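You operate a simulated robot arm through the tools that you are given. There is no shell and no other tool. Be economical: measure what you need, move in short steps, check, and stop when the job is done.

You are at the controls of a simulated robot arm. One attempt, no reset.

TASK
Put things in order on the long table. At the end: the white napkin stands on top of the lemon jar; the grey napkin stands where the glass with the yellow rings stood; the glass with the yellow rings stands where the white flowered pot stood; the yellow rose stands on top of the glass with the blue rim; the white flowered pot stands on top of the brown bowl; whatever was shut is shut again. Leave all else as you found it, and nothing knocked over.

The check looks at the end state, three seconds after you hand in, the way a careful person would. Anything else that was tipped, shoved, dropped, spilled or broken makes it a failure. Flat cloth is picked up by pressing the open fingertips on it (5 to 10 N) and closing them slowly along it; thin cloth reads only 2 to 8 mm in the jaws.

THE ROBOT
A 7-joint arm with a two-finger parallel gripper, fixed in place. Base frame: the origin is at the foot of the arm, x ahead of it, y to its left, z up; the work surface is at about z = 0.78. Lengths are in m, angles in degrees, forces in N, time in s.
With the tool pointing down near the work surface it reaches from about 0.22 to 0.68 m from the base axis. Its first joint turns from -66.0 to 66.0 degrees. Payload 2.4 kg.
Tool frame: the origin (TCP) lies between the finger pads and is the grasp point; the fingertips stand 0.03 m ahead of it; z points along the fingers, y is the line along which they close. The gripper opens to 0.094 m. The fingers are 0.028 m wide and 0.01 m thick; the gripper's body (0.05 by 0.096 m) begins 0.055 m behind the TCP.
Orientation is that of the tool frame in the base frame, as [roll, pitch, yaw] about the fixed x, y, z axes, in that order (R = Rz(yaw) Ry(pitch) Rx(roll)). With the fingers straight down and closing along the base's y, the tool's x points along the base's -x, its y along +y and its z along -z.

THE INTERFACE
- The arm moves only by the tool servo_tool. Its argument "increments" is a list of rows, each an object of numbers (a shift or turn left out is 0, a gripper value left out holds the last): "wx", "wy", "wz": the turn, a rotation vector about the tool's x, y, z in degrees; "tx", "ty", "tz": the shift along the tool's x, y, z in m; "jaw": the opening, from 0 (shut) to 1 (fully open). In form: [{"wx": .., "wy": .., "wz": .., "tx": .., "ty": .., "tz": .., "jaw": ..}, ...]. A call has 1 to 12 rows; each row shifts and turns the commanded pose from where the row before left it, along the tool's axes as they then stand. Rows are played at 5 a second. More than 0.05 m and 8.6 degrees between two rows, or a gripper value outside its range, and nothing of the call is played. Where a pose cannot be reached the arm comes as near as it can. A force on the tool above 40 N (or 10 N above the force at the start of the call, whichever is more), or a blocked arm, ends the call early, and 0.2 s more pass. The fingers move at their own pace (about 0.153 m/s each) and stop on an object; they squeeze with about 44 N. The grip force told is the motor's: it shows also when the fingers shut on nothing. Time passes only in rows, and 0.2 s behind the last, so rows that do not move let the fingers close. It gives the time, the measured TCP pose, the force on the tool (base axes), the opening and the grip force at its end, in the units of the frame above (readings bear some noise), with the torque about the TCP (base axes, N m) and any sound that the robot's microphone picked up.
- Cameras (640 x 400 px; columns grow to the right, rows downward): "scene" is fixed at [0.0482, 0.496, 1.4291]; the picture's right is [-0.52, -0.85, 0.00], its down [-0.60, 0.37, -0.71] and it looks along [0.60, -0.37, -0.71] (base axes); focal length 281 px, centre (320, 200). "wrist" rides on the gripper at [0.076, 0.014, -0.102] in the tool frame; the picture's right is [-0.18, 0.98, 0.00], its down [-0.75, -0.14, -0.64] and it looks along [-0.63, -0.12, 0.77] (tool axes); focal length 243 px, centre (320, 200). There is no depth. A picture from a camera that has moved, and an enlarged one, comes with that camera's place and axes in the base frame and with its lens.
- camera(camera): a new picture of that camera. The clock stands still meanwhile.
- zoom(camera, box): a new picture of the part [left, top, right, bottom] of that camera's present view, enlarged. The clock stands still meanwhile.
- sign_off(): hands the job in; it is judged then, once.

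Work in short steps. Places have to be worked out from the pictures, the camera data and where the tool is seen: move nearer, look again, correct. Check each grasp and each placing, and mend what went wrong. You have 120 turns and 68 pictures in all, those below and enlarged ones among them. Open the gripper and draw the arm clear of the work before you hand the job in, unless the task says otherwise; then end with one line.

The tools are called after "Call:" as name(argument=value, ...) on one line, values as JSON. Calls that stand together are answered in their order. servo_tool: Moves the arm, as the interface text tells. Its arguments: {"type":"object","properties":{"increments":{"type":"array","items":{"type":"object","properties":{"wx":{"type":"number"},"wy":{"type":"number"},"wz":{"type":"number"},"tx":{"type":"number"},"ty":{"type":"number"},"tz":{"type":"number"},"jaw":{"type":"number"}}}}},"required":["increments"]} The other tools are called the same way: camera (camera) takes a picture; zoom (camera, box) takes an enlarged picture of a part of a camera's view; sign_off () hands the job in.

At the start:

```text
time_s: 0.0
tool_pos: [0.4035, 0.1238, 1.1428]
ee_rot: [180.0, -0.1, -179.9]
ft_force: [0.1, 1.0, -0.6]
wrist_torque: [0.03, 0.03, 0.0]
gripper_width: 0.094
grip_force: 0.0
```

scene: 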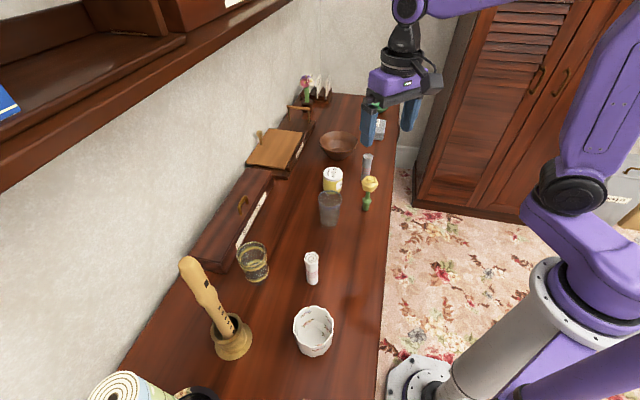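
wrist: 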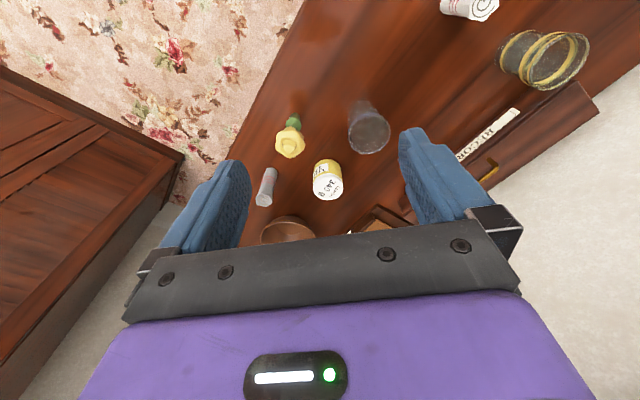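

I'll enlarge the scene view first to identify the objects.

Call:
zoom(camera="scene", box=[200, 200, 420, 400])

Call:
zoom(camera="scene", box=[240, 70, 420, 240])

```text
2.00 times, centred on (310, 300) of scene
camera zoom: at [0.0482, 0.496, 1.4291], right [-0.52, -0.85, 0.0], down [-0.6, 0.37, -0.71], along [0.6, -0.37, -0.71], focal length 562 px, centre (340, 0)
```

zoom: 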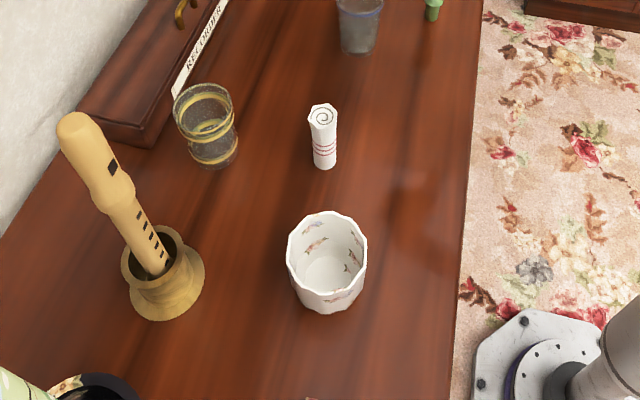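

```text
2.35 times, centred on (330, 155) of scene
camera zoom: at [0.0482, 0.496, 1.4291], right [-0.52, -0.85, 0.0], down [-0.6, 0.37, -0.71], along [0.6, -0.37, -0.71], focal length 662 px, centre (296, 306)
```

zoom: 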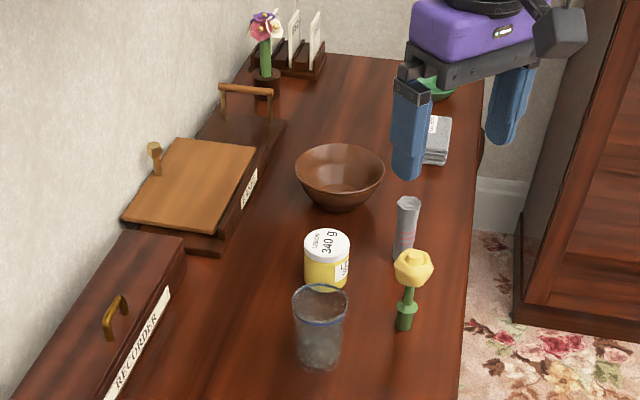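

The objects are identified, and the brown bowl lies at roughly x 0.76, beyond straight-down reach, so it will need a tilted tool. I'm moving toward the flowered pot (about 0.23, 0.40) and starting to turn the tool that way.

Call:
servo_tool(increments=[{"tx": 0.0293, "ty": 0.0211, "tz": 0.0241}, {"tx": 0.0293, "ty": 0.0211, "tz": 0.0241}, {"tx": 0.0293, "ty": 0.0211, "tz": 0.0241}, {"tx": 0.0293, "ty": 0.0211, "tz": 0.0241}, {"tx": 0.0293, "ty": 0.0211, "tz": 0.0241}, {"tx": 0.0293, "ty": 0.0211, "tz": 0.0241}, {"tx": 0.0293, "ty": 0.0211, "tz": 0.0241}, {"tx": 0.0293, "ty": 0.0211, "tz": 0.0241}, {"wz": -7.5}, {"wz": -7.5}, {"wz": -7.5}, {"wz": -7.5}])

Call:
servo_tool(increments=[{"wz": -7.5}, {"wz": -7.5}, {"wz": -7.5}, {"wz": -7.5}])

Call:
camera(camera="wrist")

Call:
camera(camera="scene")

```text
time_s: 2.6
tool_pos: [0.1678, 0.2922, 0.9492]
ee_rot: [180.0, 0.0, -149.8]
ft_force: [1.0, -0.2, -0.8]
wrist_torque: [0.01, 0.0, 0.0]
gripper_width: 0.094
grip_force: 0.1
```

```text
time_s: 3.6
tool_pos: [0.1694, 0.2926, 0.9501]
ee_rot: [-179.9, 0.0, -119.8]
ft_force: [0.1, 0.0, -0.3]
wrist_torque: [0.0, -0.02, -0.01]
gripper_width: 0.094
grip_force: 0.2
```

```text
63 pictures are left
camera wrist: at [0.1179, 0.2326, 1.0526], right [-0.76, 0.65, 0.0], down [0.5, 0.58, 0.64], along [0.42, 0.49, -0.77], focal length 243 px, centre (320, 200)
```

wrist: 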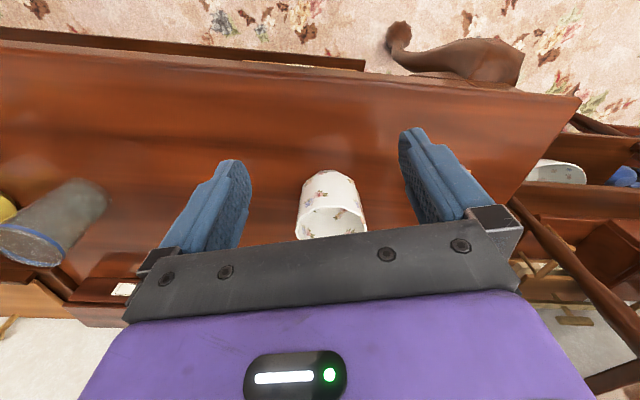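

```text
62 pictures are left
```

scene: 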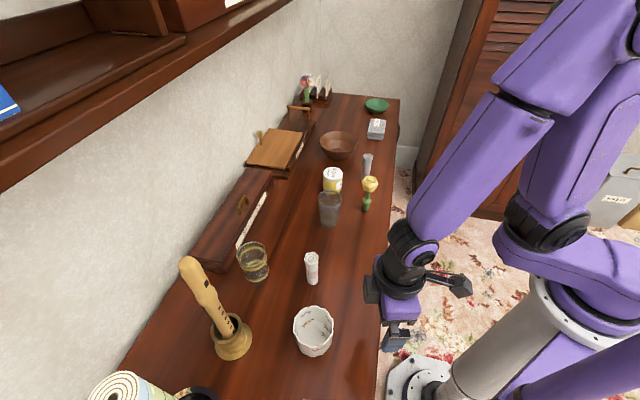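

The pot is about at (0.24, 0.393) with its rim near z 0.853. Before grasping I'll check that the bowl can be reached with a tilted tool, since that decides the grasp angle.

Call:
servo_tool(increments=[{"wz": 7.5}, {"wz": 7.5}, {"wz": 7.5}, {"wz": 7.5}, {"wz": 7.5}, {"wz": 7.5}, {"wz": 7.5}, {"wz": 7.3}])

Call:
servo_tool(increments=[{"tx": -0.036, "ty": -0.025, "tz": -0.0067}, {"tx": -0.036, "ty": -0.025, "tz": -0.0067}, {"tx": -0.036, "ty": -0.025, "tz": -0.0067}, {"tx": -0.036, "ty": -0.025, "tz": -0.0067}, {"tx": -0.036, "ty": -0.025, "tz": -0.0067}, {"tx": -0.036, "ty": -0.025, "tz": -0.0067}, {"tx": -0.036, "ty": -0.025, "tz": -0.0067}, {"tx": -0.036, "ty": -0.025, "tz": -0.0067}, {"tx": -0.036, "ty": -0.025, "tz": -0.0067}, {"tx": -0.036, "ty": -0.025, "tz": -0.0067}, {"tx": -0.036, "ty": -0.025, "tz": -0.0067}, {"tx": -0.036, "ty": -0.025, "tz": -0.0067}])

Call:
camera(camera="wrist")

```text
time_s: 5.4
tool_pos: [0.1684, 0.2917, 0.9502]
ee_rot: [-180.0, 0.0, -179.9]
ft_force: [0.5, -0.2, -0.6]
wrist_torque: [-0.05, 0.01, -0.05]
gripper_width: 0.094
grip_force: 0.0
```

```text
time_s: 8.0
tool_pos: [0.6002, -0.0051, 1.0309]
ee_rot: [179.9, 0.0, -179.6]
ft_force: [-1.0, -0.3, 0.0]
wrist_torque: [-0.05, 0.01, 0.01]
gripper_width: 0.094
grip_force: 0.1
```

```text
61 pictures are left
camera wrist: at [0.5238, 0.0082, 1.1329], right [0.18, 0.98, 0.0], down [0.75, -0.14, 0.64], along [0.63, -0.12, -0.77], focal length 243 px, centre (320, 200)
```

wrist: 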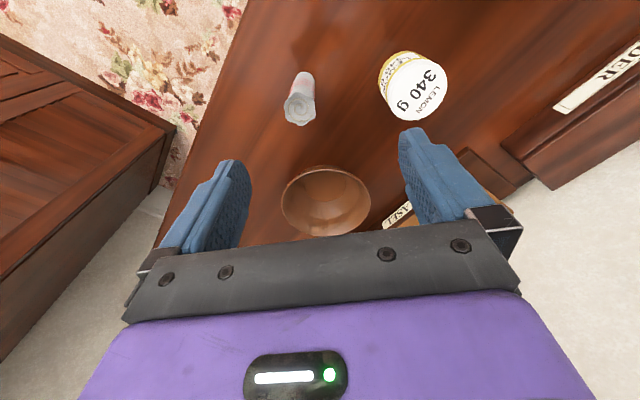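

The rim centre of the bowl is about (0.767, -0.027), z about 0.85. I'm tilting 40° outward and going above it to test the reach.

Call:
servo_tool(increments=[{"wy": -8}, {"wy": -8}, {"wy": -8}, {"wy": -8}, {"wy": -8}, {"tx": -0.0127, "ty": -0.0044, "tz": 0.0368}, {"tx": -0.0127, "ty": -0.0044, "tz": 0.0368}, {"tx": -0.0127, "ty": -0.0044, "tz": 0.0368}, {"tx": -0.0127, "ty": -0.0044, "tz": 0.0368}, {"tx": -0.0127, "ty": -0.0044, "tz": 0.0368}])

Call:
camera(camera="wrist")

Call:
camera(camera="scene")

```text
time_s: 10.2
tool_pos: [0.7696, -0.0276, 0.9287]
ee_rot: [-180.0, 40.0, -179.7]
ft_force: [1.0, 0.1, 0.7]
wrist_torque: [0.01, 0.03, 0.0]
gripper_width: 0.0942
grip_force: 0.1
```

```text
60 pictures are left
camera wrist: at [0.6458, -0.0137, 0.9597], right [0.14, 0.98, 0.12], down [0.17, -0.14, 0.98], along [0.98, -0.11, -0.18], focal length 243 px, centre (320, 200)
```

wrist: 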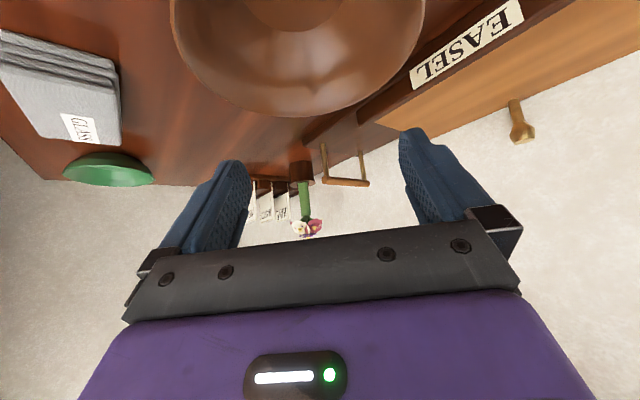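

```text
59 pictures are left
```

scene: 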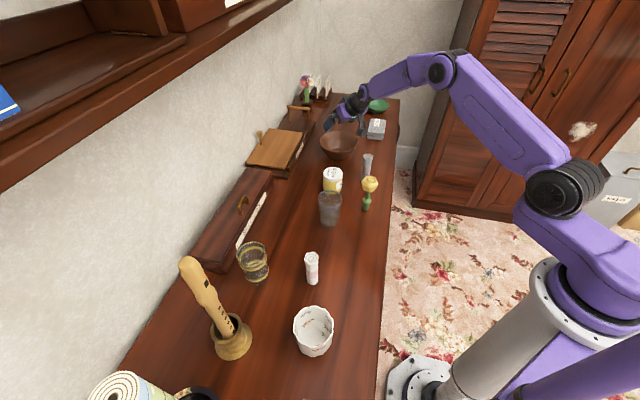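

Reach is good at 40° tilt, and the bowl centre checks out at about (0.768, -0.026). I'm backing off, turning to the pot's direction with the tilt kept, and stopping short of the pot.

Call:
servo_tool(increments=[{"tx": 0.0236, "ty": 0.0111, "tz": -0.0358}, {"tx": 0.0236, "ty": 0.0111, "tz": -0.0358}, {"tx": 0.0236, "ty": 0.0111, "tz": -0.0358}, {"tx": 0.0236, "ty": 0.0111, "tz": -0.0358}, {"tx": 0.0236, "ty": 0.0111, "tz": -0.0358}, {"tx": 0.0236, "ty": 0.0111, "tz": -0.0358}, {"tx": 0.0236, "ty": 0.0111, "tz": -0.0358}, {"tx": 0.0236, "ty": 0.0111, "tz": -0.0358}, {"tx": 0.0236, "ty": 0.0111, "tz": -0.0358}])

Call:
servo_tool(increments=[{"wx": -4.82, "wz": -5.745}, {"wx": -4.82, "wz": -5.745}, {"wx": -4.82, "wz": -5.745}, {"wx": -4.82, "wz": -5.745}, {"wx": -4.82, "wz": -5.745}, {"wx": -4.82, "wz": -5.745}, {"wx": -4.82, "wz": -5.745}, {"wx": -4.82, "wz": -5.745}])

Call:
servo_tool(increments=[{"tx": -0.0023, "ty": 0.0375, "tz": 0.0235}, {"tx": -0.0023, "ty": 0.0375, "tz": 0.0235}, {"tx": -0.0023, "ty": 0.0375, "tz": 0.0235}, {"tx": -0.0023, "ty": 0.0375, "tz": 0.0235}, {"tx": -0.0023, "ty": 0.0375, "tz": 0.0235}, {"tx": -0.0023, "ty": 0.0375, "tz": 0.0235}, {"tx": -0.0023, "ty": 0.0375, "tz": 0.0235}, {"tx": -0.0023, "ty": 0.0375, "tz": 0.0235}])

Call:
camera(camera="wrist")

Call:
zoom(camera="scene", box=[200, 200, 420, 400])

```text
time_s: 12.4
tool_pos: [0.4012, 0.1113, 1.042]
ee_rot: [180.0, 40.1, -172.5]
ft_force: [-0.1, -0.2, 0.0]
wrist_torque: [-0.03, 0.0, 0.0]
gripper_width: 0.0939
grip_force: 0.0
stopped in row 9: the arm was blocked; the commanded pose is now the measured one
```

```text
time_s: 14.2
tool_pos: [0.4018, 0.1109, 1.0416]
ee_rot: [-179.9, 40.2, -112.3]
ft_force: [-0.1, -0.2, 1.1]
wrist_torque: [0.0, -0.03, -0.02]
gripper_width: 0.0939
grip_force: 0.0
```

```text
time_s: 16.0
tool_pos: [0.2677, 0.3647, 0.906]
ee_rot: [-179.9, 39.9, -112.3]
ft_force: [-0.4, 0.7, 0.0]
wrist_torque: [-0.01, -0.02, -0.01]
gripper_width: 0.0941
grip_force: 0.0
out of reach, approached as far as the arm can: row 4, 5, 6, 7, 8
```

```text
58 pictures are left
camera wrist: at [0.2057, 0.2551, 0.9351], right [-0.85, 0.51, 0.12], down [0.19, 0.1, 0.98], along [0.48, 0.86, -0.18], focal length 243 px, centre (320, 200)
```

wrist: 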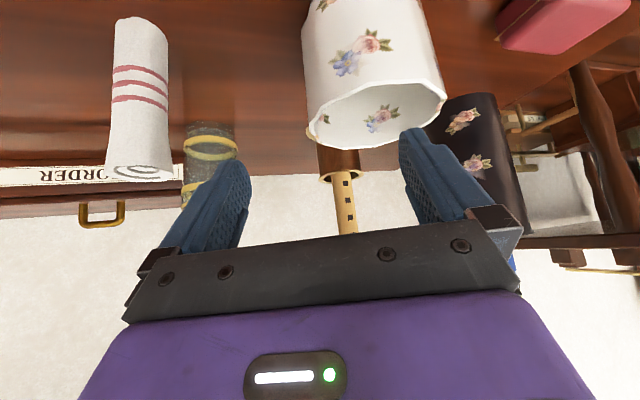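

```text
2.00 times, centred on (310, 300) of scene
camera zoom: at [0.0482, 0.496, 1.4291], right [-0.52, -0.85, 0.0], down [-0.6, 0.37, -0.71], along [0.6, -0.37, -0.71], focal length 562 px, centre (340, 0)
```

zoom: 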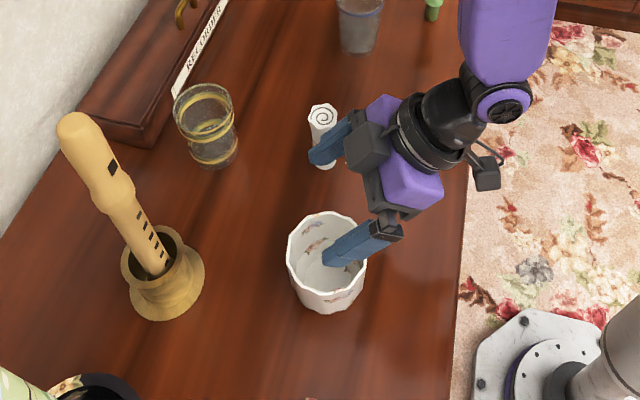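

At 40° tilt the inner reach limit stopped the arm short. The pot is untouched, as the fingertips are still above the rim. I'm reducing the tilt to 30°, correcting the yaw and re-measuring.

Call:
servo_tool(increments=[{"wy": 5}, {"wy": 5}, {"wx": 2.28, "wz": 3.94}, {"wx": 2.28, "wz": 3.94}, {}, {}])

```text
time_s: 17.4
tool_pos: [0.2679, 0.3662, 0.9049]
ee_rot: [180.0, 30.1, -121.7]
ft_force: [-0.7, 0.2, -0.6]
wrist_torque: [0.01, 0.02, 0.01]
gripper_width: 0.094
grip_force: 0.0
```

The pose is clean at 30° tilt. Moving to the pre-grasp point behind the pot and looking.

Call:
servo_tool(increments=[{"tx": 0.0147, "ty": 0.0192, "tz": -0.0155}, {"tx": 0.0147, "ty": 0.0192, "tz": -0.0155}, {}])

Call:
camera(camera="wrist")

```text
time_s: 18.2
tool_pos: [0.2319, 0.3756, 0.9104]
ee_rot: [-179.9, 30.0, -121.8]
ft_force: [-0.3, -0.7, -0.6]
wrist_torque: [-0.02, -0.02, -0.02]
gripper_width: 0.0939
grip_force: 0.0
out of reach, approached as far as the arm can: row 1, 2
```

```text
56 pictures are left
camera wrist: at [0.1578, 0.2827, 0.9619], right [-0.75, 0.65, 0.09], down [0.29, 0.21, 0.93], along [0.59, 0.73, -0.35], focal length 243 px, centre (320, 200)
```

wrist: 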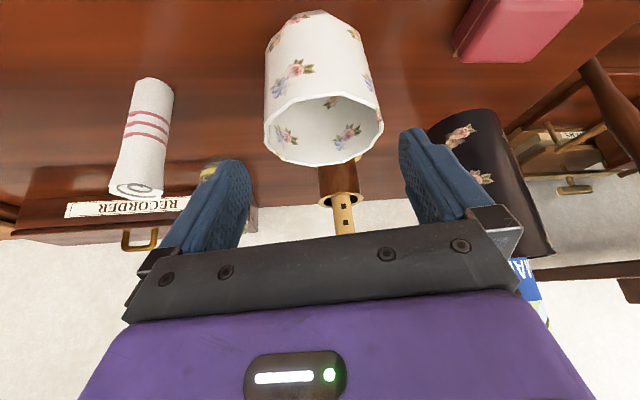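

The pot now appears about 3 mm to tool +y, its rim about 0.083 wide with z about 0.857. The clearance is thin, so I'm descending part way with that correction and checking.

Call:
servo_tool(increments=[{"tx": 0.002, "ty": 0.003, "tz": 0.01}, {"tx": 0.002, "tz": 0.01}, {}])

Call:
camera(camera="wrist")

Call:
zoom(camera="scene", box=[250, 270, 380, 360])

```text
time_s: 19.0
tool_pos: [0.2323, 0.3822, 0.8921]
ee_rot: [179.9, 30.1, -121.7]
ft_force: [-1.1, -0.9, 0.3]
wrist_torque: [0.04, 0.02, 0.02]
gripper_width: 0.0939
grip_force: 0.0
```

```text
55 pictures are left
camera wrist: at [0.1589, 0.2901, 0.9429], right [-0.75, 0.65, 0.09], down [0.29, 0.21, 0.93], along [0.59, 0.73, -0.35], focal length 243 px, centre (320, 200)
```

wrist: 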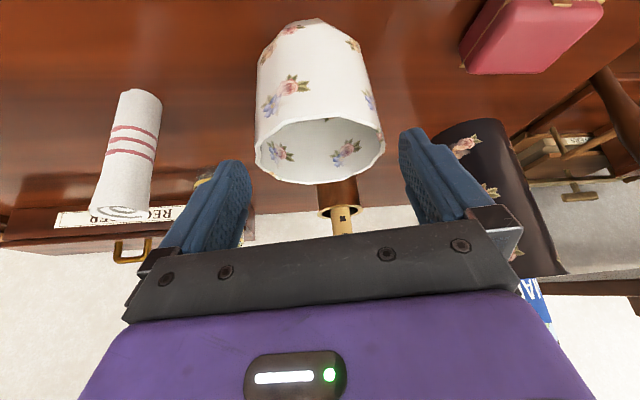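

```text
4.44 times, centred on (315, 315) of scene
camera zoom: at [0.0482, 0.496, 1.4291], right [-0.52, -0.85, 0.0], down [-0.6, 0.37, -0.71], along [0.6, -0.37, -0.71], focal length 1250 px, centre (342, -311)
```

zoom: 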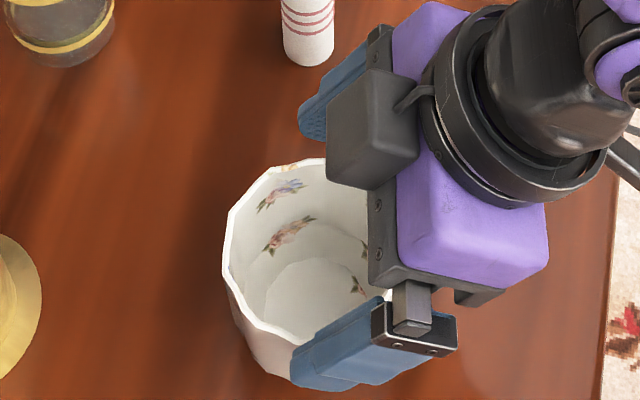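

The fingers now look centred around the rim. Descending the rest of the way to straddle the pot.

Call:
servo_tool(increments=[{"tx": 0.0035, "tz": 0.0156}, {"tx": 0.0035, "tz": 0.0156}, {"tx": 0.0035, "tz": 0.0156}, {"tx": 0.0035, "tz": 0.0156}, {}])

Call:
camera(camera="wrist")

```text
time_s: 20.2
tool_pos: [0.2421, 0.398, 0.8316]
ee_rot: [-180.0, 30.0, -121.7]
ft_force: [-0.4, -0.1, -0.3]
wrist_torque: [-0.01, -0.01, 0.01]
gripper_width: 0.094
grip_force: 0.1
```

```text
53 pictures are left
camera wrist: at [0.1678, 0.3057, 0.882], right [-0.75, 0.65, 0.09], down [0.29, 0.21, 0.93], along [0.59, 0.73, -0.35], focal length 243 px, centre (320, 200)
```

wrist: 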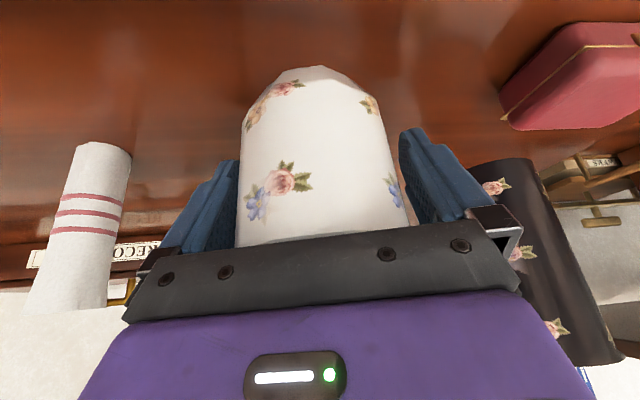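

The fingers straddle the pot, so I'm closing gently.

Call:
servo_tool(increments=[{"jaw": 0.9}, {"jaw": 0.8}, {"jaw": 0.7}, {"jaw": 0.5}, {"jaw": 0.4}, {}])

Call:
servo_tool(increments=[{"tx": -0.005, "tz": -0.0087}, {"tx": -0.005, "tz": -0.0087}, {"tx": -0.01, "tz": -0.0173}, {}])

Call:
camera(camera="wrist")

```text
time_s: 21.6
tool_pos: [0.2403, 0.3986, 0.8314]
ee_rot: [180.0, 30.2, -121.6]
ft_force: [-0.3, -0.7, -0.2]
wrist_torque: [-0.06, -0.06, -0.02]
gripper_width: 0.0838
grip_force: 43.9
```

```text
time_s: 22.6
tool_pos: [0.2421, 0.3989, 0.8714]
ee_rot: [-180.0, 30.1, -121.6]
ft_force: [0.1, -0.6, -1.8]
wrist_torque: [0.02, 0.02, 0.01]
gripper_width: 0.0836
grip_force: 44.0
```

```text
52 pictures are left
camera wrist: at [0.168, 0.3058, 0.9222], right [-0.75, 0.65, 0.09], down [0.29, 0.21, 0.93], along [0.59, 0.73, -0.35], focal length 243 px, centre (320, 200)
```

wrist: 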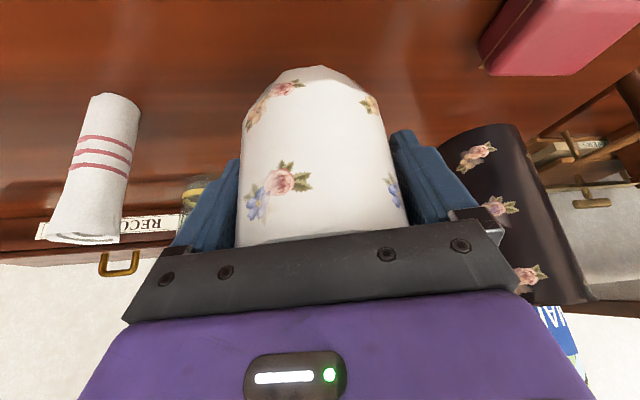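

The pot is held with the pads at 0.084. Raising it, moving away from the inner limit, then turning toward the bowl.

Call:
servo_tool(increments=[{"tx": -0.02, "tz": -0.0346}, {"tx": -0.02, "tz": -0.0346}, {"tx": -0.02, "tz": -0.0346}, {"tx": -0.02, "tz": -0.0346}, {"tx": 0.0025, "ty": -0.0425, "tz": -0.0015}, {"tx": 0.0025, "ty": -0.0425, "tz": -0.0015}, {"tx": 0.0025, "ty": -0.0425, "tz": -0.0015}, {"tx": 0.0025, "ty": -0.0425, "tz": -0.0015}, {"tx": 0.0025, "ty": -0.0425, "tz": -0.0015}, {"tx": 0.0025, "ty": -0.0425, "tz": -0.0015}])

Call:
servo_tool(increments=[{"wx": 3.75, "wz": 6.495}, {"wx": 3.75, "wz": 6.495}, {"wx": 3.75, "wz": 6.495}, {"wx": 3.75, "wz": 6.495}, {"wx": 3.75, "wz": 6.495}, {"wx": 3.75, "wz": 6.495}, {"wx": 3.75, "wz": 6.495}, {"wx": 3.75, "wz": 6.495}, {}])

```text
time_s: 24.8
tool_pos: [0.4485, 0.2498, 1.0297]
ee_rot: [-179.9, 30.2, -121.7]
ft_force: [-0.1, 0.4, -1.9]
wrist_torque: [0.02, 0.02, -0.02]
gripper_width: 0.0837
grip_force: 44.4
```

```text
time_s: 26.8
tool_pos: [0.4495, 0.2499, 1.0322]
ee_rot: [180.0, 30.0, 178.4]
ft_force: [1.2, -0.1, -2.3]
wrist_torque: [0.04, 0.0, 0.03]
gripper_width: 0.0835
grip_force: 44.2
```

Everything is on track, so I'm carrying the pot above the bowl at the same height.

Call:
servo_tool(increments=[{"tx": -0.0279, "ty": -0.0267, "tz": 0.0161}, {"tx": -0.0279, "ty": -0.0267, "tz": 0.0161}, {"tx": -0.0279, "ty": -0.0267, "tz": 0.0161}, {"tx": -0.0279, "ty": -0.0267, "tz": 0.0161}, {"tx": -0.0279, "ty": -0.0267, "tz": 0.0161}, {"tx": -0.0279, "ty": -0.0267, "tz": 0.0161}, {"tx": -0.0279, "ty": -0.0267, "tz": 0.0161}, {"tx": -0.0279, "ty": -0.0267, "tz": 0.0161}, {"tx": -0.0279, "ty": -0.0267, "tz": 0.0161}, {"tx": -0.0279, "ty": -0.0267, "tz": 0.0161}, {}])

Call:
camera(camera="wrist")

Call:
zoom(camera="scene", box=[260, 60, 420, 200])

```text
time_s: 29.2
tool_pos: [0.7656, -0.0261, 1.0301]
ee_rot: [179.9, 29.9, 178.3]
ft_force: [-0.1, 0.5, -1.7]
wrist_torque: [0.01, -0.01, 0.01]
gripper_width: 0.0833
grip_force: 44.1
```

```text
51 pictures are left
camera wrist: at [0.6487, -0.008, 1.0816], right [0.19, 0.98, 0.09], down [0.33, -0.15, 0.93], along [0.93, -0.14, -0.35], focal length 243 px, centre (320, 200)
```

wrist: 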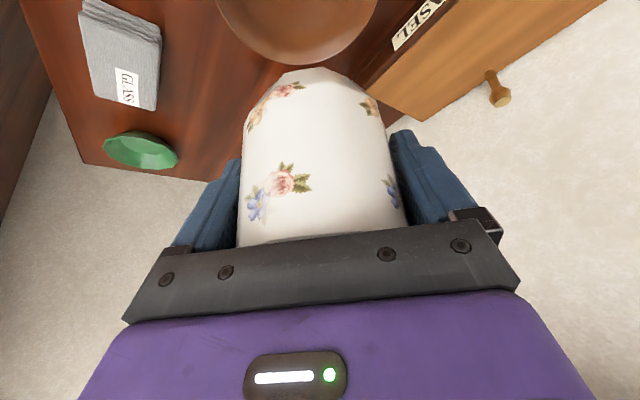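

```text
2.86 times, centred on (340, 130) of scene
camera zoom: at [0.0483, 0.496, 1.4291], right [-0.52, -0.85, 0.0], down [-0.6, 0.37, -0.71], along [0.6, -0.37, -0.71], focal length 804 px, centre (263, 400)
```

zoom: 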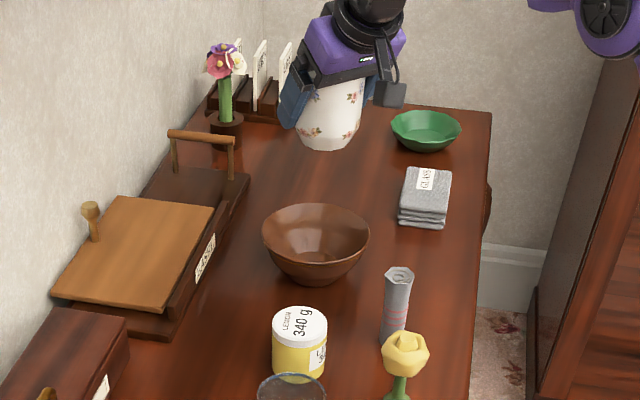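

The pot is above the bowl. Lowering to about rim height before a check.

Call:
servo_tool(increments=[{"tx": 0.02, "tz": 0.0347}, {"tx": 0.02, "tz": 0.0347}, {"tx": 0.02, "tz": 0.0347}, {}])

Call:
zoom(camera="scene", box=[280, 90, 400, 180])

Call:
camera(camera="wrist")

```text
time_s: 30.2
tool_pos: [0.7646, -0.0279, 0.9093]
ee_rot: [179.9, 30.0, 178.1]
ft_force: [0.1, 0.1, -1.6]
wrist_torque: [-0.02, 0.01, 0.0]
gripper_width: 0.0836
grip_force: 44.2
```

```text
4.44 times, centred on (340, 135) of scene
camera zoom: at [0.0482, 0.496, 1.4291], right [-0.52, -0.85, 0.0], down [-0.6, 0.37, -0.71], along [0.6, -0.37, -0.71], focal length 1250 px, centre (231, 489)
```

zoom: 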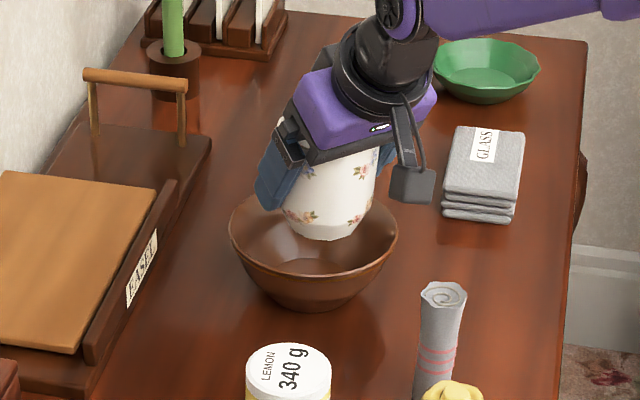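

```text
48 pictures are left
camera wrist: at [0.6475, -0.0102, 0.9601], right [0.19, 0.98, 0.09], down [0.33, -0.15, 0.93], along [0.93, -0.15, -0.35], focal length 243 px, centre (320, 200)
```

wrist: 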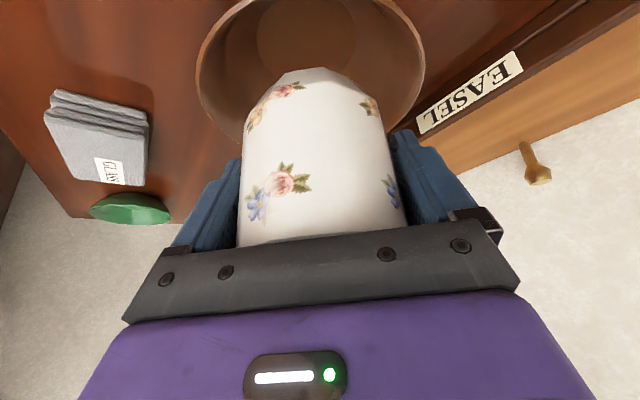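

The bowl's flat floor is centred about (0.771, -0.028), directly under the pot's base. Lowering further into the bowl in small steps, watching force.

Call:
servo_tool(increments=[{"tx": 0.0107, "tz": 0.0193}, {"tx": 0.0107, "tz": 0.0193}, {"tx": 0.002, "tz": 0.0035}, {"tx": 0.002, "tz": 0.0035}, {}])

```text
time_s: 30.8
tool_pos: [0.7741, -0.0273, 0.8899]
ee_rot: [179.9, 31.9, 178.2]
ft_force: [-0.3, -0.1, 5.8]
wrist_torque: [-0.05, 0.17, 0.04]
gripper_width: 0.0828
grip_force: 43.9
stopped in row 2: the force on the tool passed its limit at 59 N (the readings are from after the stop); the commanded pose is now the measured one
```

Contact came earlier than expected, so I'm looking at what touched.

Call:
zoom(camera="scene", box=[280, 90, 400, 180])

Call:
camera(camera="wrist")

```text
4.44 times, centred on (340, 135) of scene
camera zoom: at [0.0481, 0.496, 1.4291], right [-0.52, -0.85, 0.0], down [-0.6, 0.37, -0.71], along [0.6, -0.37, -0.71], focal length 1250 px, centre (231, 489)
```

zoom: 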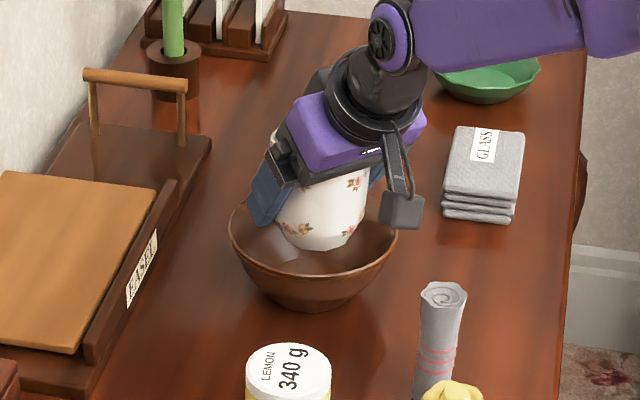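

```text
46 pictures are left
camera wrist: at [0.6551, -0.0092, 0.9365], right [0.19, 0.98, 0.1], down [0.29, -0.15, 0.94], along [0.94, -0.15, -0.32], focal length 243 px, centre (320, 200)
```

wrist: 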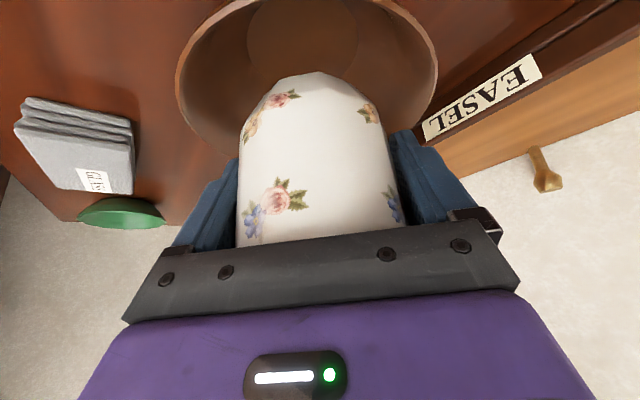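

The pot's base seems to have met something near rim level. I'll lift 1 cm, restore the tilt and take readings at rest.

Call:
servo_tool(increments=[{"tx": -0.001, "tz": -0.0134}, {"wy": 1.9}, {}, {}])

Call:
zoom(camera="wrist", box=[160, 0, 480, 200])

```text
time_s: 31.8
tool_pos: [0.7669, -0.0257, 0.9004]
ee_rot: [179.9, 29.8, 178.2]
ft_force: [-0.4, -0.4, -2.2]
wrist_torque: [0.02, 0.02, -0.01]
gripper_width: 0.0829
grip_force: 44.0
```

```text
2.00 times, centred on (320, 100) of wrist
camera zoom: at [0.6502, -0.0084, 0.9516], right [0.19, 0.98, 0.09], down [0.33, -0.15, 0.93], along [0.92, -0.15, -0.35], focal length 485 px, centre (320, 400)
```

zoom: 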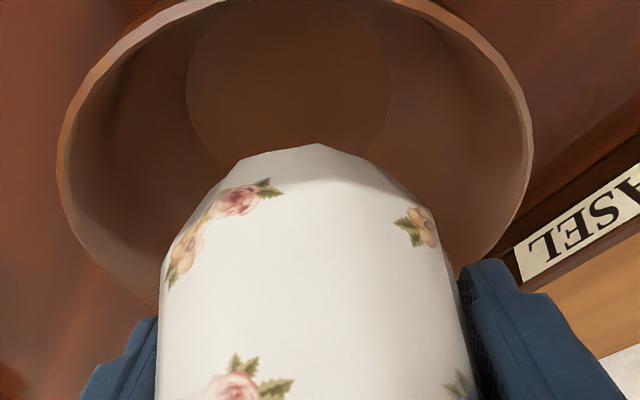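

The pot still sits straight in the grip. I'm shifting 9 mm outward, toward the bowl's centre, and descending slowly to feel the contact height.

Call:
servo_tool(increments=[{"tx": -0.0078, "tz": 0.0045, "ty": -0.003}, {"tx": 0.001, "tz": 0.00173}, {"tx": 0.001, "tz": 0.00173}, {"tx": 0.001, "tz": 0.00173}, {"tx": 0.001, "tz": 0.00173}, {}])

Call:
servo_tool(increments=[{"tx": 0.001, "tz": 0.00173}, {"tx": 0.001, "tz": 0.00173}, {}])

Call:
servo_tool(increments=[{"tx": 0.001, "tz": 0.00173}, {"tx": 0.001, "tz": 0.00173}, {}])

```text
time_s: 33.2
tool_pos: [0.7771, -0.0303, 0.8924]
ee_rot: [180.0, 29.9, 178.3]
ft_force: [0.0, -0.6, -2.3]
wrist_torque: [0.01, 0.01, -0.01]
gripper_width: 0.0831
grip_force: 43.4
```

```text
time_s: 34.0
tool_pos: [0.7771, -0.0294, 0.8912]
ee_rot: [179.9, 30.2, 178.2]
ft_force: [-0.2, -0.5, 9.5]
wrist_torque: [-0.04, -0.19, 0.0]
gripper_width: 0.0831
grip_force: 43.9
```

```text
time_s: 34.8
tool_pos: [0.7775, -0.0302, 0.8903]
ee_rot: [179.8, 30.6, 178.2]
ft_force: [-7.3, -0.8, 31.9]
wrist_torque: [-0.26, -0.38, -0.04]
gripper_width: 0.083
grip_force: 43.4
```

Contact repeats at the same height with load spread on both sides of the tool axis, so the pot's base is sitting flat on the bowl at rim level. I'll ease off the pressure and open the fingers slowly.

Call:
servo_tool(increments=[{"tx": -0.0012, "tz": -0.0021, "wy": 0.5}, {}, {"jaw": 0.87}, {"jaw": 0.9}, {"jaw": 0.95}, {"jaw": 1.0}, {}])

Call:
zoom(camera="scene", box=[280, 90, 400, 180])

Call:
zoom(camera="wrist", box=[160, 0, 480, 200])

```text
time_s: 36.4
tool_pos: [0.7761, -0.03, 0.8867]
ee_rot: [179.8, 29.3, 178.2]
ft_force: [-3.4, -1.1, 18.5]
wrist_torque: [-0.1, 0.66, 0.01]
gripper_width: 0.0937
grip_force: 0.1
```

```text
4.44 times, centred on (340, 135) of scene
camera zoom: at [0.0477, 0.496, 1.4292], right [-0.52, -0.85, 0.0], down [-0.6, 0.37, -0.71], along [0.6, -0.37, -0.71], focal length 1250 px, centre (231, 489)
```

zoom: 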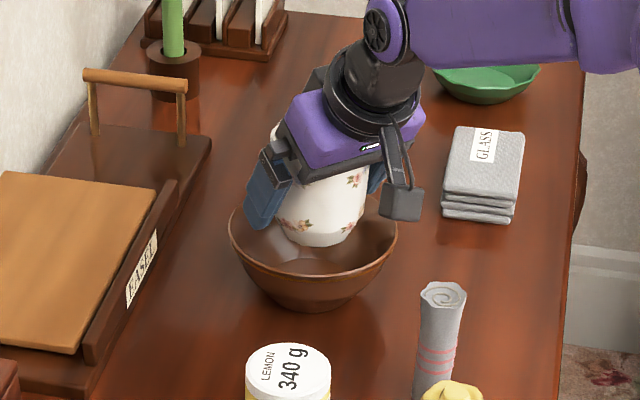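

```text
2.00 times, centred on (320, 100) of wrist
camera zoom: at [0.6588, -0.012, 0.9392], right [0.19, 0.98, 0.09], down [0.34, -0.15, 0.93], along [0.92, -0.15, -0.36], focal length 485 px, centre (320, 400)
```

zoom: 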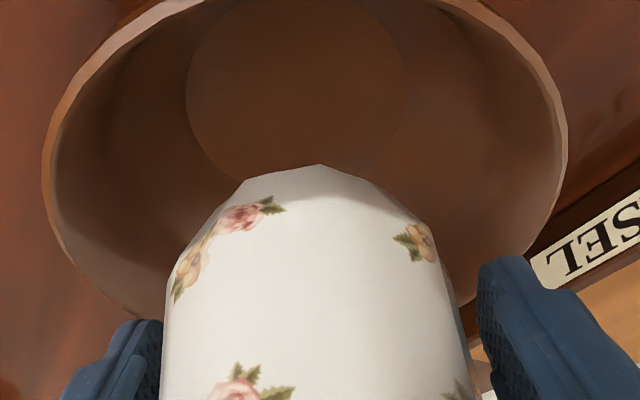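

The fingers are open but force remains, so something is still bearing on the gripper. Raising slightly straight up.

Call:
servo_tool(increments=[{"tx": -0.0015, "tz": -0.0026}, {"tx": -0.0015, "tz": -0.0026}, {}])

Call:
zoom(camera="wrist", box=[160, 0, 480, 200])

```text
time_s: 37.2
tool_pos: [0.7746, -0.0291, 0.8918]
ee_rot: [179.9, 29.3, 178.2]
ft_force: [-0.1, -0.2, -0.6]
wrist_torque: [0.01, 0.02, -0.01]
gripper_width: 0.0939
grip_force: 0.0
```

```text
2.00 times, centred on (320, 100) of wrist
camera zoom: at [0.6584, -0.0125, 0.9443], right [0.19, 0.98, 0.09], down [0.34, -0.15, 0.93], along [0.92, -0.15, -0.36], focal length 485 px, centre (320, 400)
```

zoom: 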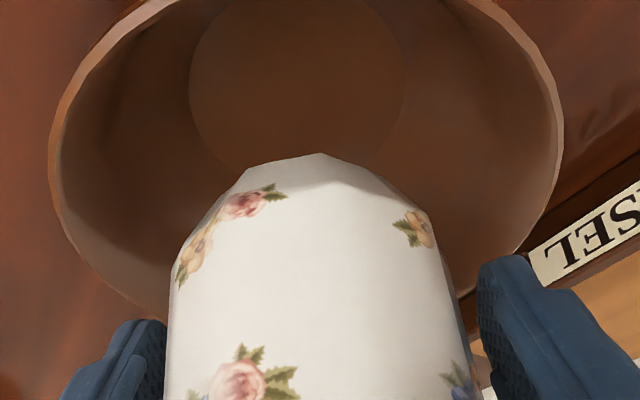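

Force is now zero and the pot stays put. Withdrawing carefully along the fingers.

Call:
servo_tool(increments=[{"tz": -0.01}, {"tz": -0.015}, {"tz": -0.02}, {"tz": -0.025}, {"tz": -0.03}, {}])

Call:
camera(camera="wrist")

Call:
zoom(camera="scene", box=[280, 90, 400, 180])

```text
time_s: 38.6
tool_pos: [0.7263, -0.0276, 0.9794]
ee_rot: [179.9, 29.5, 178.3]
ft_force: [-0.4, 0.5, 0.2]
wrist_torque: [0.0, 0.02, -0.01]
gripper_width: 0.094
grip_force: 0.1
```

```text
41 pictures are left
camera wrist: at [0.6107, -0.0111, 1.0317], right [0.19, 0.98, 0.09], down [0.34, -0.15, 0.93], along [0.92, -0.15, -0.36], focal length 243 px, centre (320, 200)
```

wrist: 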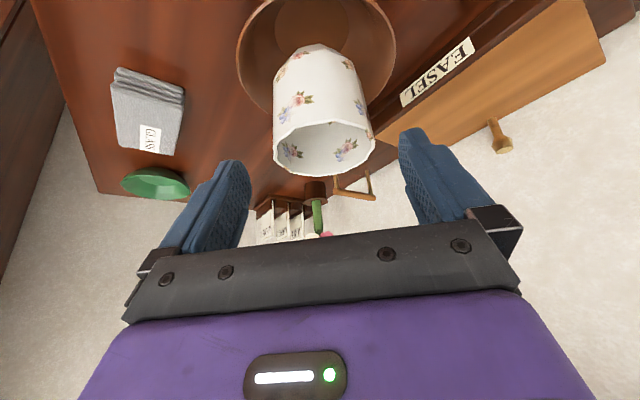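

```text
4.44 times, centred on (340, 135) of scene
camera zoom: at [0.0482, 0.496, 1.4291], right [-0.52, -0.85, 0.0], down [-0.6, 0.37, -0.71], along [0.6, -0.37, -0.71], focal length 1250 px, centre (231, 489)
```

zoom: 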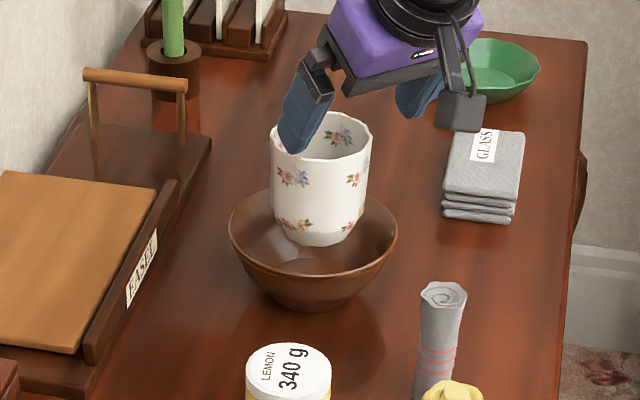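

The pot stands upright on the bowl. Next is the yellow-ringed glass at about (0.44, 0.44): I'm backing off, straightening the tool and turning toward it.

Call:
servo_tool(increments=[{"tx": 0.028, "tz": -0.0364}, {"tx": 0.028, "tz": -0.0364}, {"tx": 0.028, "tz": -0.0364}, {"tx": 0.028, "tz": -0.0364}, {"wy": 7.35}, {"wy": 7.35}, {"wy": 7.35}, {"wy": 7.4}, {}])

Call:
servo_tool(increments=[{"wz": -7.8}, {"wz": -7.8}, {"wz": -7.8}, {"wz": -7.8}, {"wz": -7.8}, {"wz": -7.7}, {}])

```text
time_s: 40.6
tool_pos: [0.5576, -0.0241, 1.052]
ee_rot: [179.9, -0.2, 178.3]
ft_force: [-0.2, -0.4, 0.7]
wrist_torque: [0.01, -0.01, -0.01]
gripper_width: 0.0942
grip_force: 0.1
```

```text
time_s: 42.2
tool_pos: [0.5574, -0.023, 1.0502]
ee_rot: [179.9, 0.1, -134.9]
ft_force: [0.0, 1.0, -0.2]
wrist_torque: [0.04, -0.01, 0.02]
gripper_width: 0.094
grip_force: 0.0
```

Moving to a view point in front of the ringed glass.

Call:
servo_tool(increments=[{"tx": -0.0125, "ty": 0.0411, "tz": 0.005}, {"tx": -0.0125, "ty": 0.0411, "tz": 0.005}, {"tx": -0.0125, "ty": 0.0411, "tz": 0.005}, {"tx": -0.0125, "ty": 0.0411, "tz": 0.005}, {"tx": -0.0125, "ty": 0.0411, "tz": 0.005}, {"tx": -0.0125, "ty": 0.0411, "tz": 0.005}, {"tx": -0.0125, "ty": 0.0411, "tz": 0.005}, {"tx": -0.0125, "ty": 0.0411, "tz": 0.005}, {"tx": -0.0125, "ty": 0.0411, "tz": 0.005}, {"tx": -0.0125, "ty": 0.0411, "tz": 0.005}, {}])

Call:
camera(camera="wrist")

```text
time_s: 44.6
tool_pos: [0.3565, 0.3537, 1.0051]
ee_rot: [179.9, 0.0, -135.0]
ft_force: [0.4, -0.8, 0.5]
wrist_torque: [-0.02, 0.0, 0.02]
gripper_width: 0.0942
grip_force: 0.1
```

```text
39 pictures are left
camera wrist: at [0.2922, 0.3103, 1.1081], right [-0.56, 0.83, 0.0], down [0.63, 0.43, 0.64], along [0.53, 0.36, -0.77], focal length 243 px, centre (320, 200)
```

wrist: 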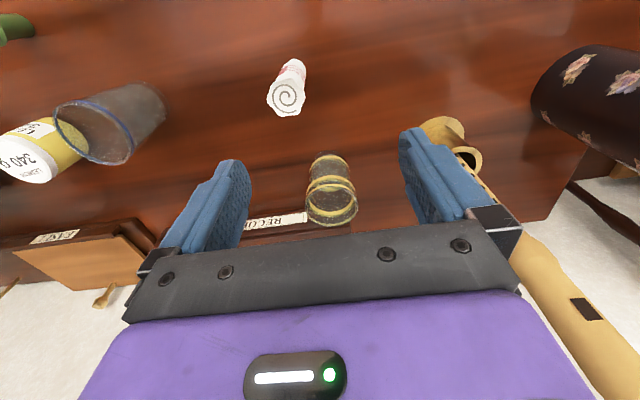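

The glass is about at (0.455, 0.437), rim z about 0.865. Moving above it and re-checking before lowering.

Call:
servo_tool(increments=[{"tx": -0.0321, "ty": -0.0027, "tz": 0.0138}, {"tx": -0.0321, "ty": -0.0027, "tz": 0.0138}, {"tx": -0.0321, "ty": -0.0027, "tz": 0.0238}, {"tx": -0.0321, "ty": -0.0027, "tz": 0.0338}, {}])

Call:
camera(camera="wrist")

Call:
zoom(camera="scene", box=[180, 210, 340, 330])

```text
time_s: 45.8
tool_pos: [0.4534, 0.4396, 0.9206]
ee_rot: [179.9, -0.1, -135.0]
ft_force: [-0.3, 0.3, -0.2]
wrist_torque: [0.02, -0.04, 0.0]
gripper_width: 0.0943
grip_force: 0.0
```

```text
38 pictures are left
camera wrist: at [0.389, 0.3946, 1.0228], right [-0.56, 0.83, 0.0], down [0.63, 0.43, 0.64], along [0.53, 0.36, -0.77], focal length 243 px, centre (320, 200)
```

wrist: 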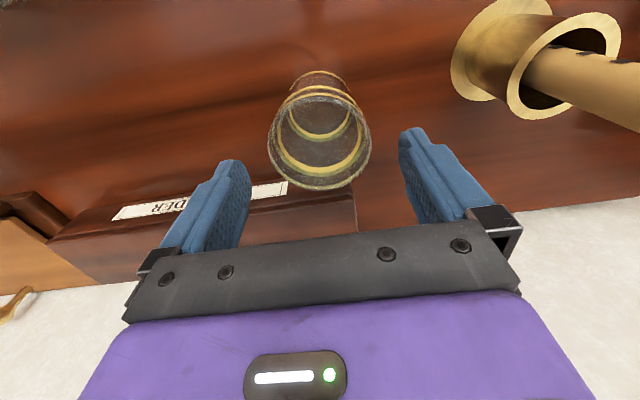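

```text
3.33 times, centred on (260, 270) of scene
camera zoom: at [0.0482, 0.496, 1.4291], right [-0.52, -0.85, 0.0], down [-0.6, 0.37, -0.71], along [0.6, -0.37, -0.71], focal length 938 px, centre (520, -33)
```

zoom: 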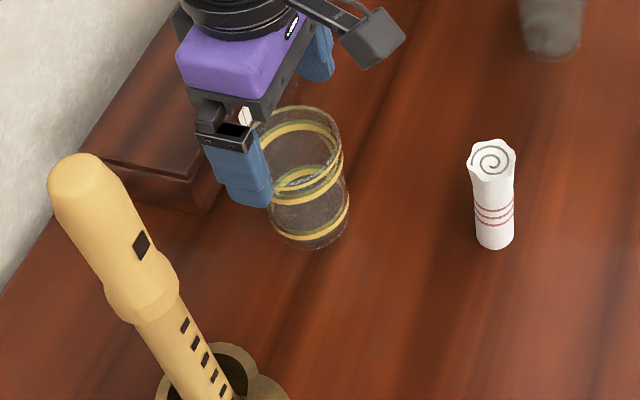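

The two views agree on the glass: centre (0.449, 0.435), rim z about 0.875, diameter about 0.068. Lowering over it and closing gently.

Call:
servo_tool(increments=[{"tx": 0.006}, {"tz": 0.019}, {"tz": 0.019}, {"tz": 0.019}, {"tz": 0.018}, {}])

Call:
servo_tool(increments=[{"jaw": 0.9}, {"jaw": 0.8}, {"jaw": 0.7}, {"jaw": 0.6}, {"jaw": 0.5}, {}])

Call:
camera(camera="wrist")

```text
time_s: 47.2
tool_pos: [0.4487, 0.4355, 0.8424]
ee_rot: [179.9, -0.1, -135.0]
ft_force: [-0.3, 0.0, -1.0]
wrist_torque: [-0.01, -0.03, 0.0]
gripper_width: 0.0939
grip_force: 0.1
```

```text
time_s: 48.6
tool_pos: [0.4507, 0.4344, 0.8423]
ee_rot: [179.8, 0.0, -135.0]
ft_force: [0.8, 0.2, 2.3]
wrist_torque: [-0.1, -0.06, -0.01]
gripper_width: 0.0678
grip_force: 43.7
```

```text
36 pictures are left
camera wrist: at [0.3858, 0.3903, 0.9454], right [-0.56, 0.83, 0.0], down [0.63, 0.43, 0.64], along [0.53, 0.36, -0.77], focal length 243 px, centre (320, 200)
```

wrist: 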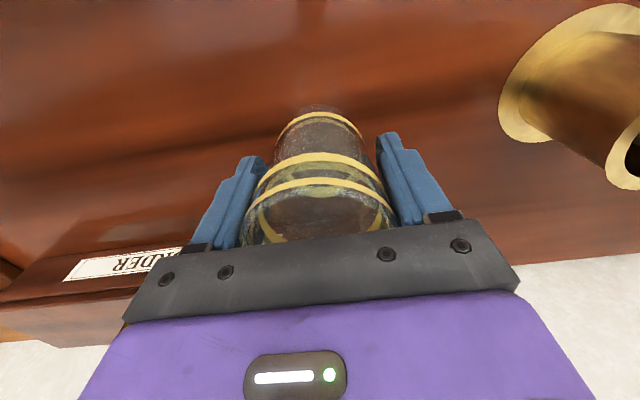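

The glass is held (0.068). Lifting and carrying it to the pot's former place (0.242, 0.402).

Call:
servo_tool(increments=[{"tz": -0.035}, {"tz": -0.035}, {"tz": -0.035}, {"tx": 0.0341, "ty": 0.025}, {"tx": 0.0341, "ty": 0.025}, {"tx": 0.0341, "ty": 0.025}, {"tx": 0.0341, "ty": 0.025}, {"tx": 0.0341, "ty": 0.025}, {}])

Call:
servo_tool(increments=[{"tz": 0.035}, {"tz": 0.035}, {"tz": 0.025}, {"tz": 0.005}, {}])

Call:
camera(camera="scene")

```text
time_s: 50.6
tool_pos: [0.2404, 0.4039, 0.9468]
ee_rot: [179.8, 0.0, -134.9]
ft_force: [0.4, -0.6, -1.7]
wrist_torque: [-0.02, 0.0, 0.01]
gripper_width: 0.0675
grip_force: 44.0
```

```text
time_s: 51.8
tool_pos: [0.2413, 0.4029, 0.8474]
ee_rot: [179.8, 0.1, -135.0]
ft_force: [0.4, 0.1, -2.1]
wrist_torque: [0.0, 0.02, 0.03]
gripper_width: 0.0673
grip_force: 44.1
```

```text
35 pictures are left
```

scene: 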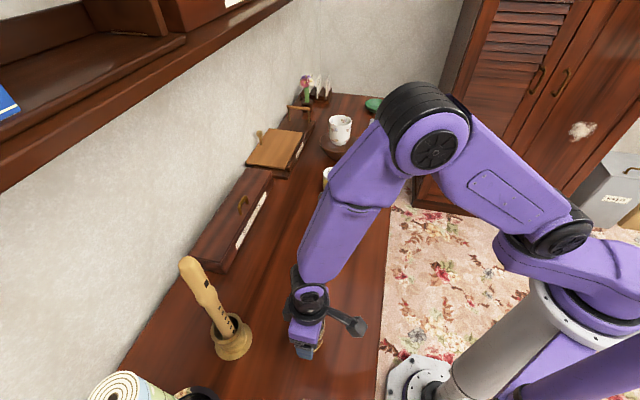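

Held about 4 mm above the table. Lowering the rest and releasing.

Call:
servo_tool(increments=[{"tz": 0.002}, {"tz": 0.002}, {"tz": 0.001}, {}])

Call:
servo_tool(increments=[{"jaw": 0.75}, {"jaw": 0.8}, {"jaw": 0.9}, {"jaw": 1.0}, {}])

Call:
servo_tool(increments=[{"tz": -0.01}, {"tz": -0.03}, {"tz": -0.04}, {"tz": -0.04}, {"tx": 0.03}, {}])

Call:
camera(camera="wrist")

```text
time_s: 52.8
tool_pos: [0.2405, 0.4042, 0.8426]
ee_rot: [179.9, 0.0, -135.0]
ft_force: [0.2, -0.6, -2.4]
wrist_torque: [-0.02, 0.01, 0.02]
gripper_width: 0.0674
grip_force: 44.2
```

```text
time_s: 54.0
tool_pos: [0.2401, 0.4038, 0.8428]
ee_rot: [179.9, -0.1, -135.0]
ft_force: [0.3, -0.7, 0.4]
wrist_torque: [-0.01, 0.01, 0.01]
gripper_width: 0.094
grip_force: 0.2
```

```text
time_s: 55.4
tool_pos: [0.2183, 0.379, 0.9605]
ee_rot: [179.9, 0.1, -135.1]
ft_force: [-0.1, -0.2, -0.4]
wrist_torque: [0.02, 0.0, 0.01]
gripper_width: 0.0939
grip_force: 0.0
```

```text
34 pictures are left
camera wrist: at [0.1559, 0.3348, 1.0633], right [-0.56, 0.83, 0.0], down [0.63, 0.43, 0.64], along [0.53, 0.36, -0.77], focal length 243 px, centre (320, 200)
```

wrist: 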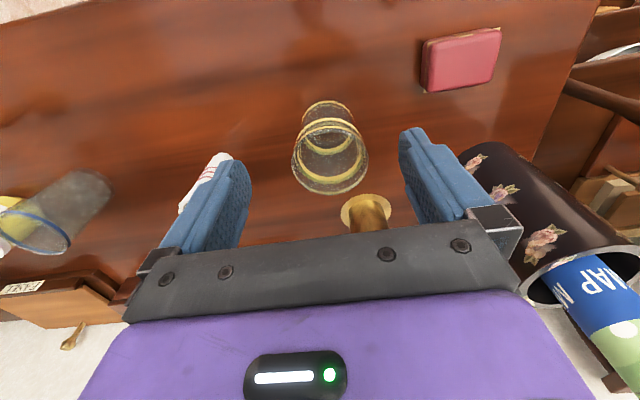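

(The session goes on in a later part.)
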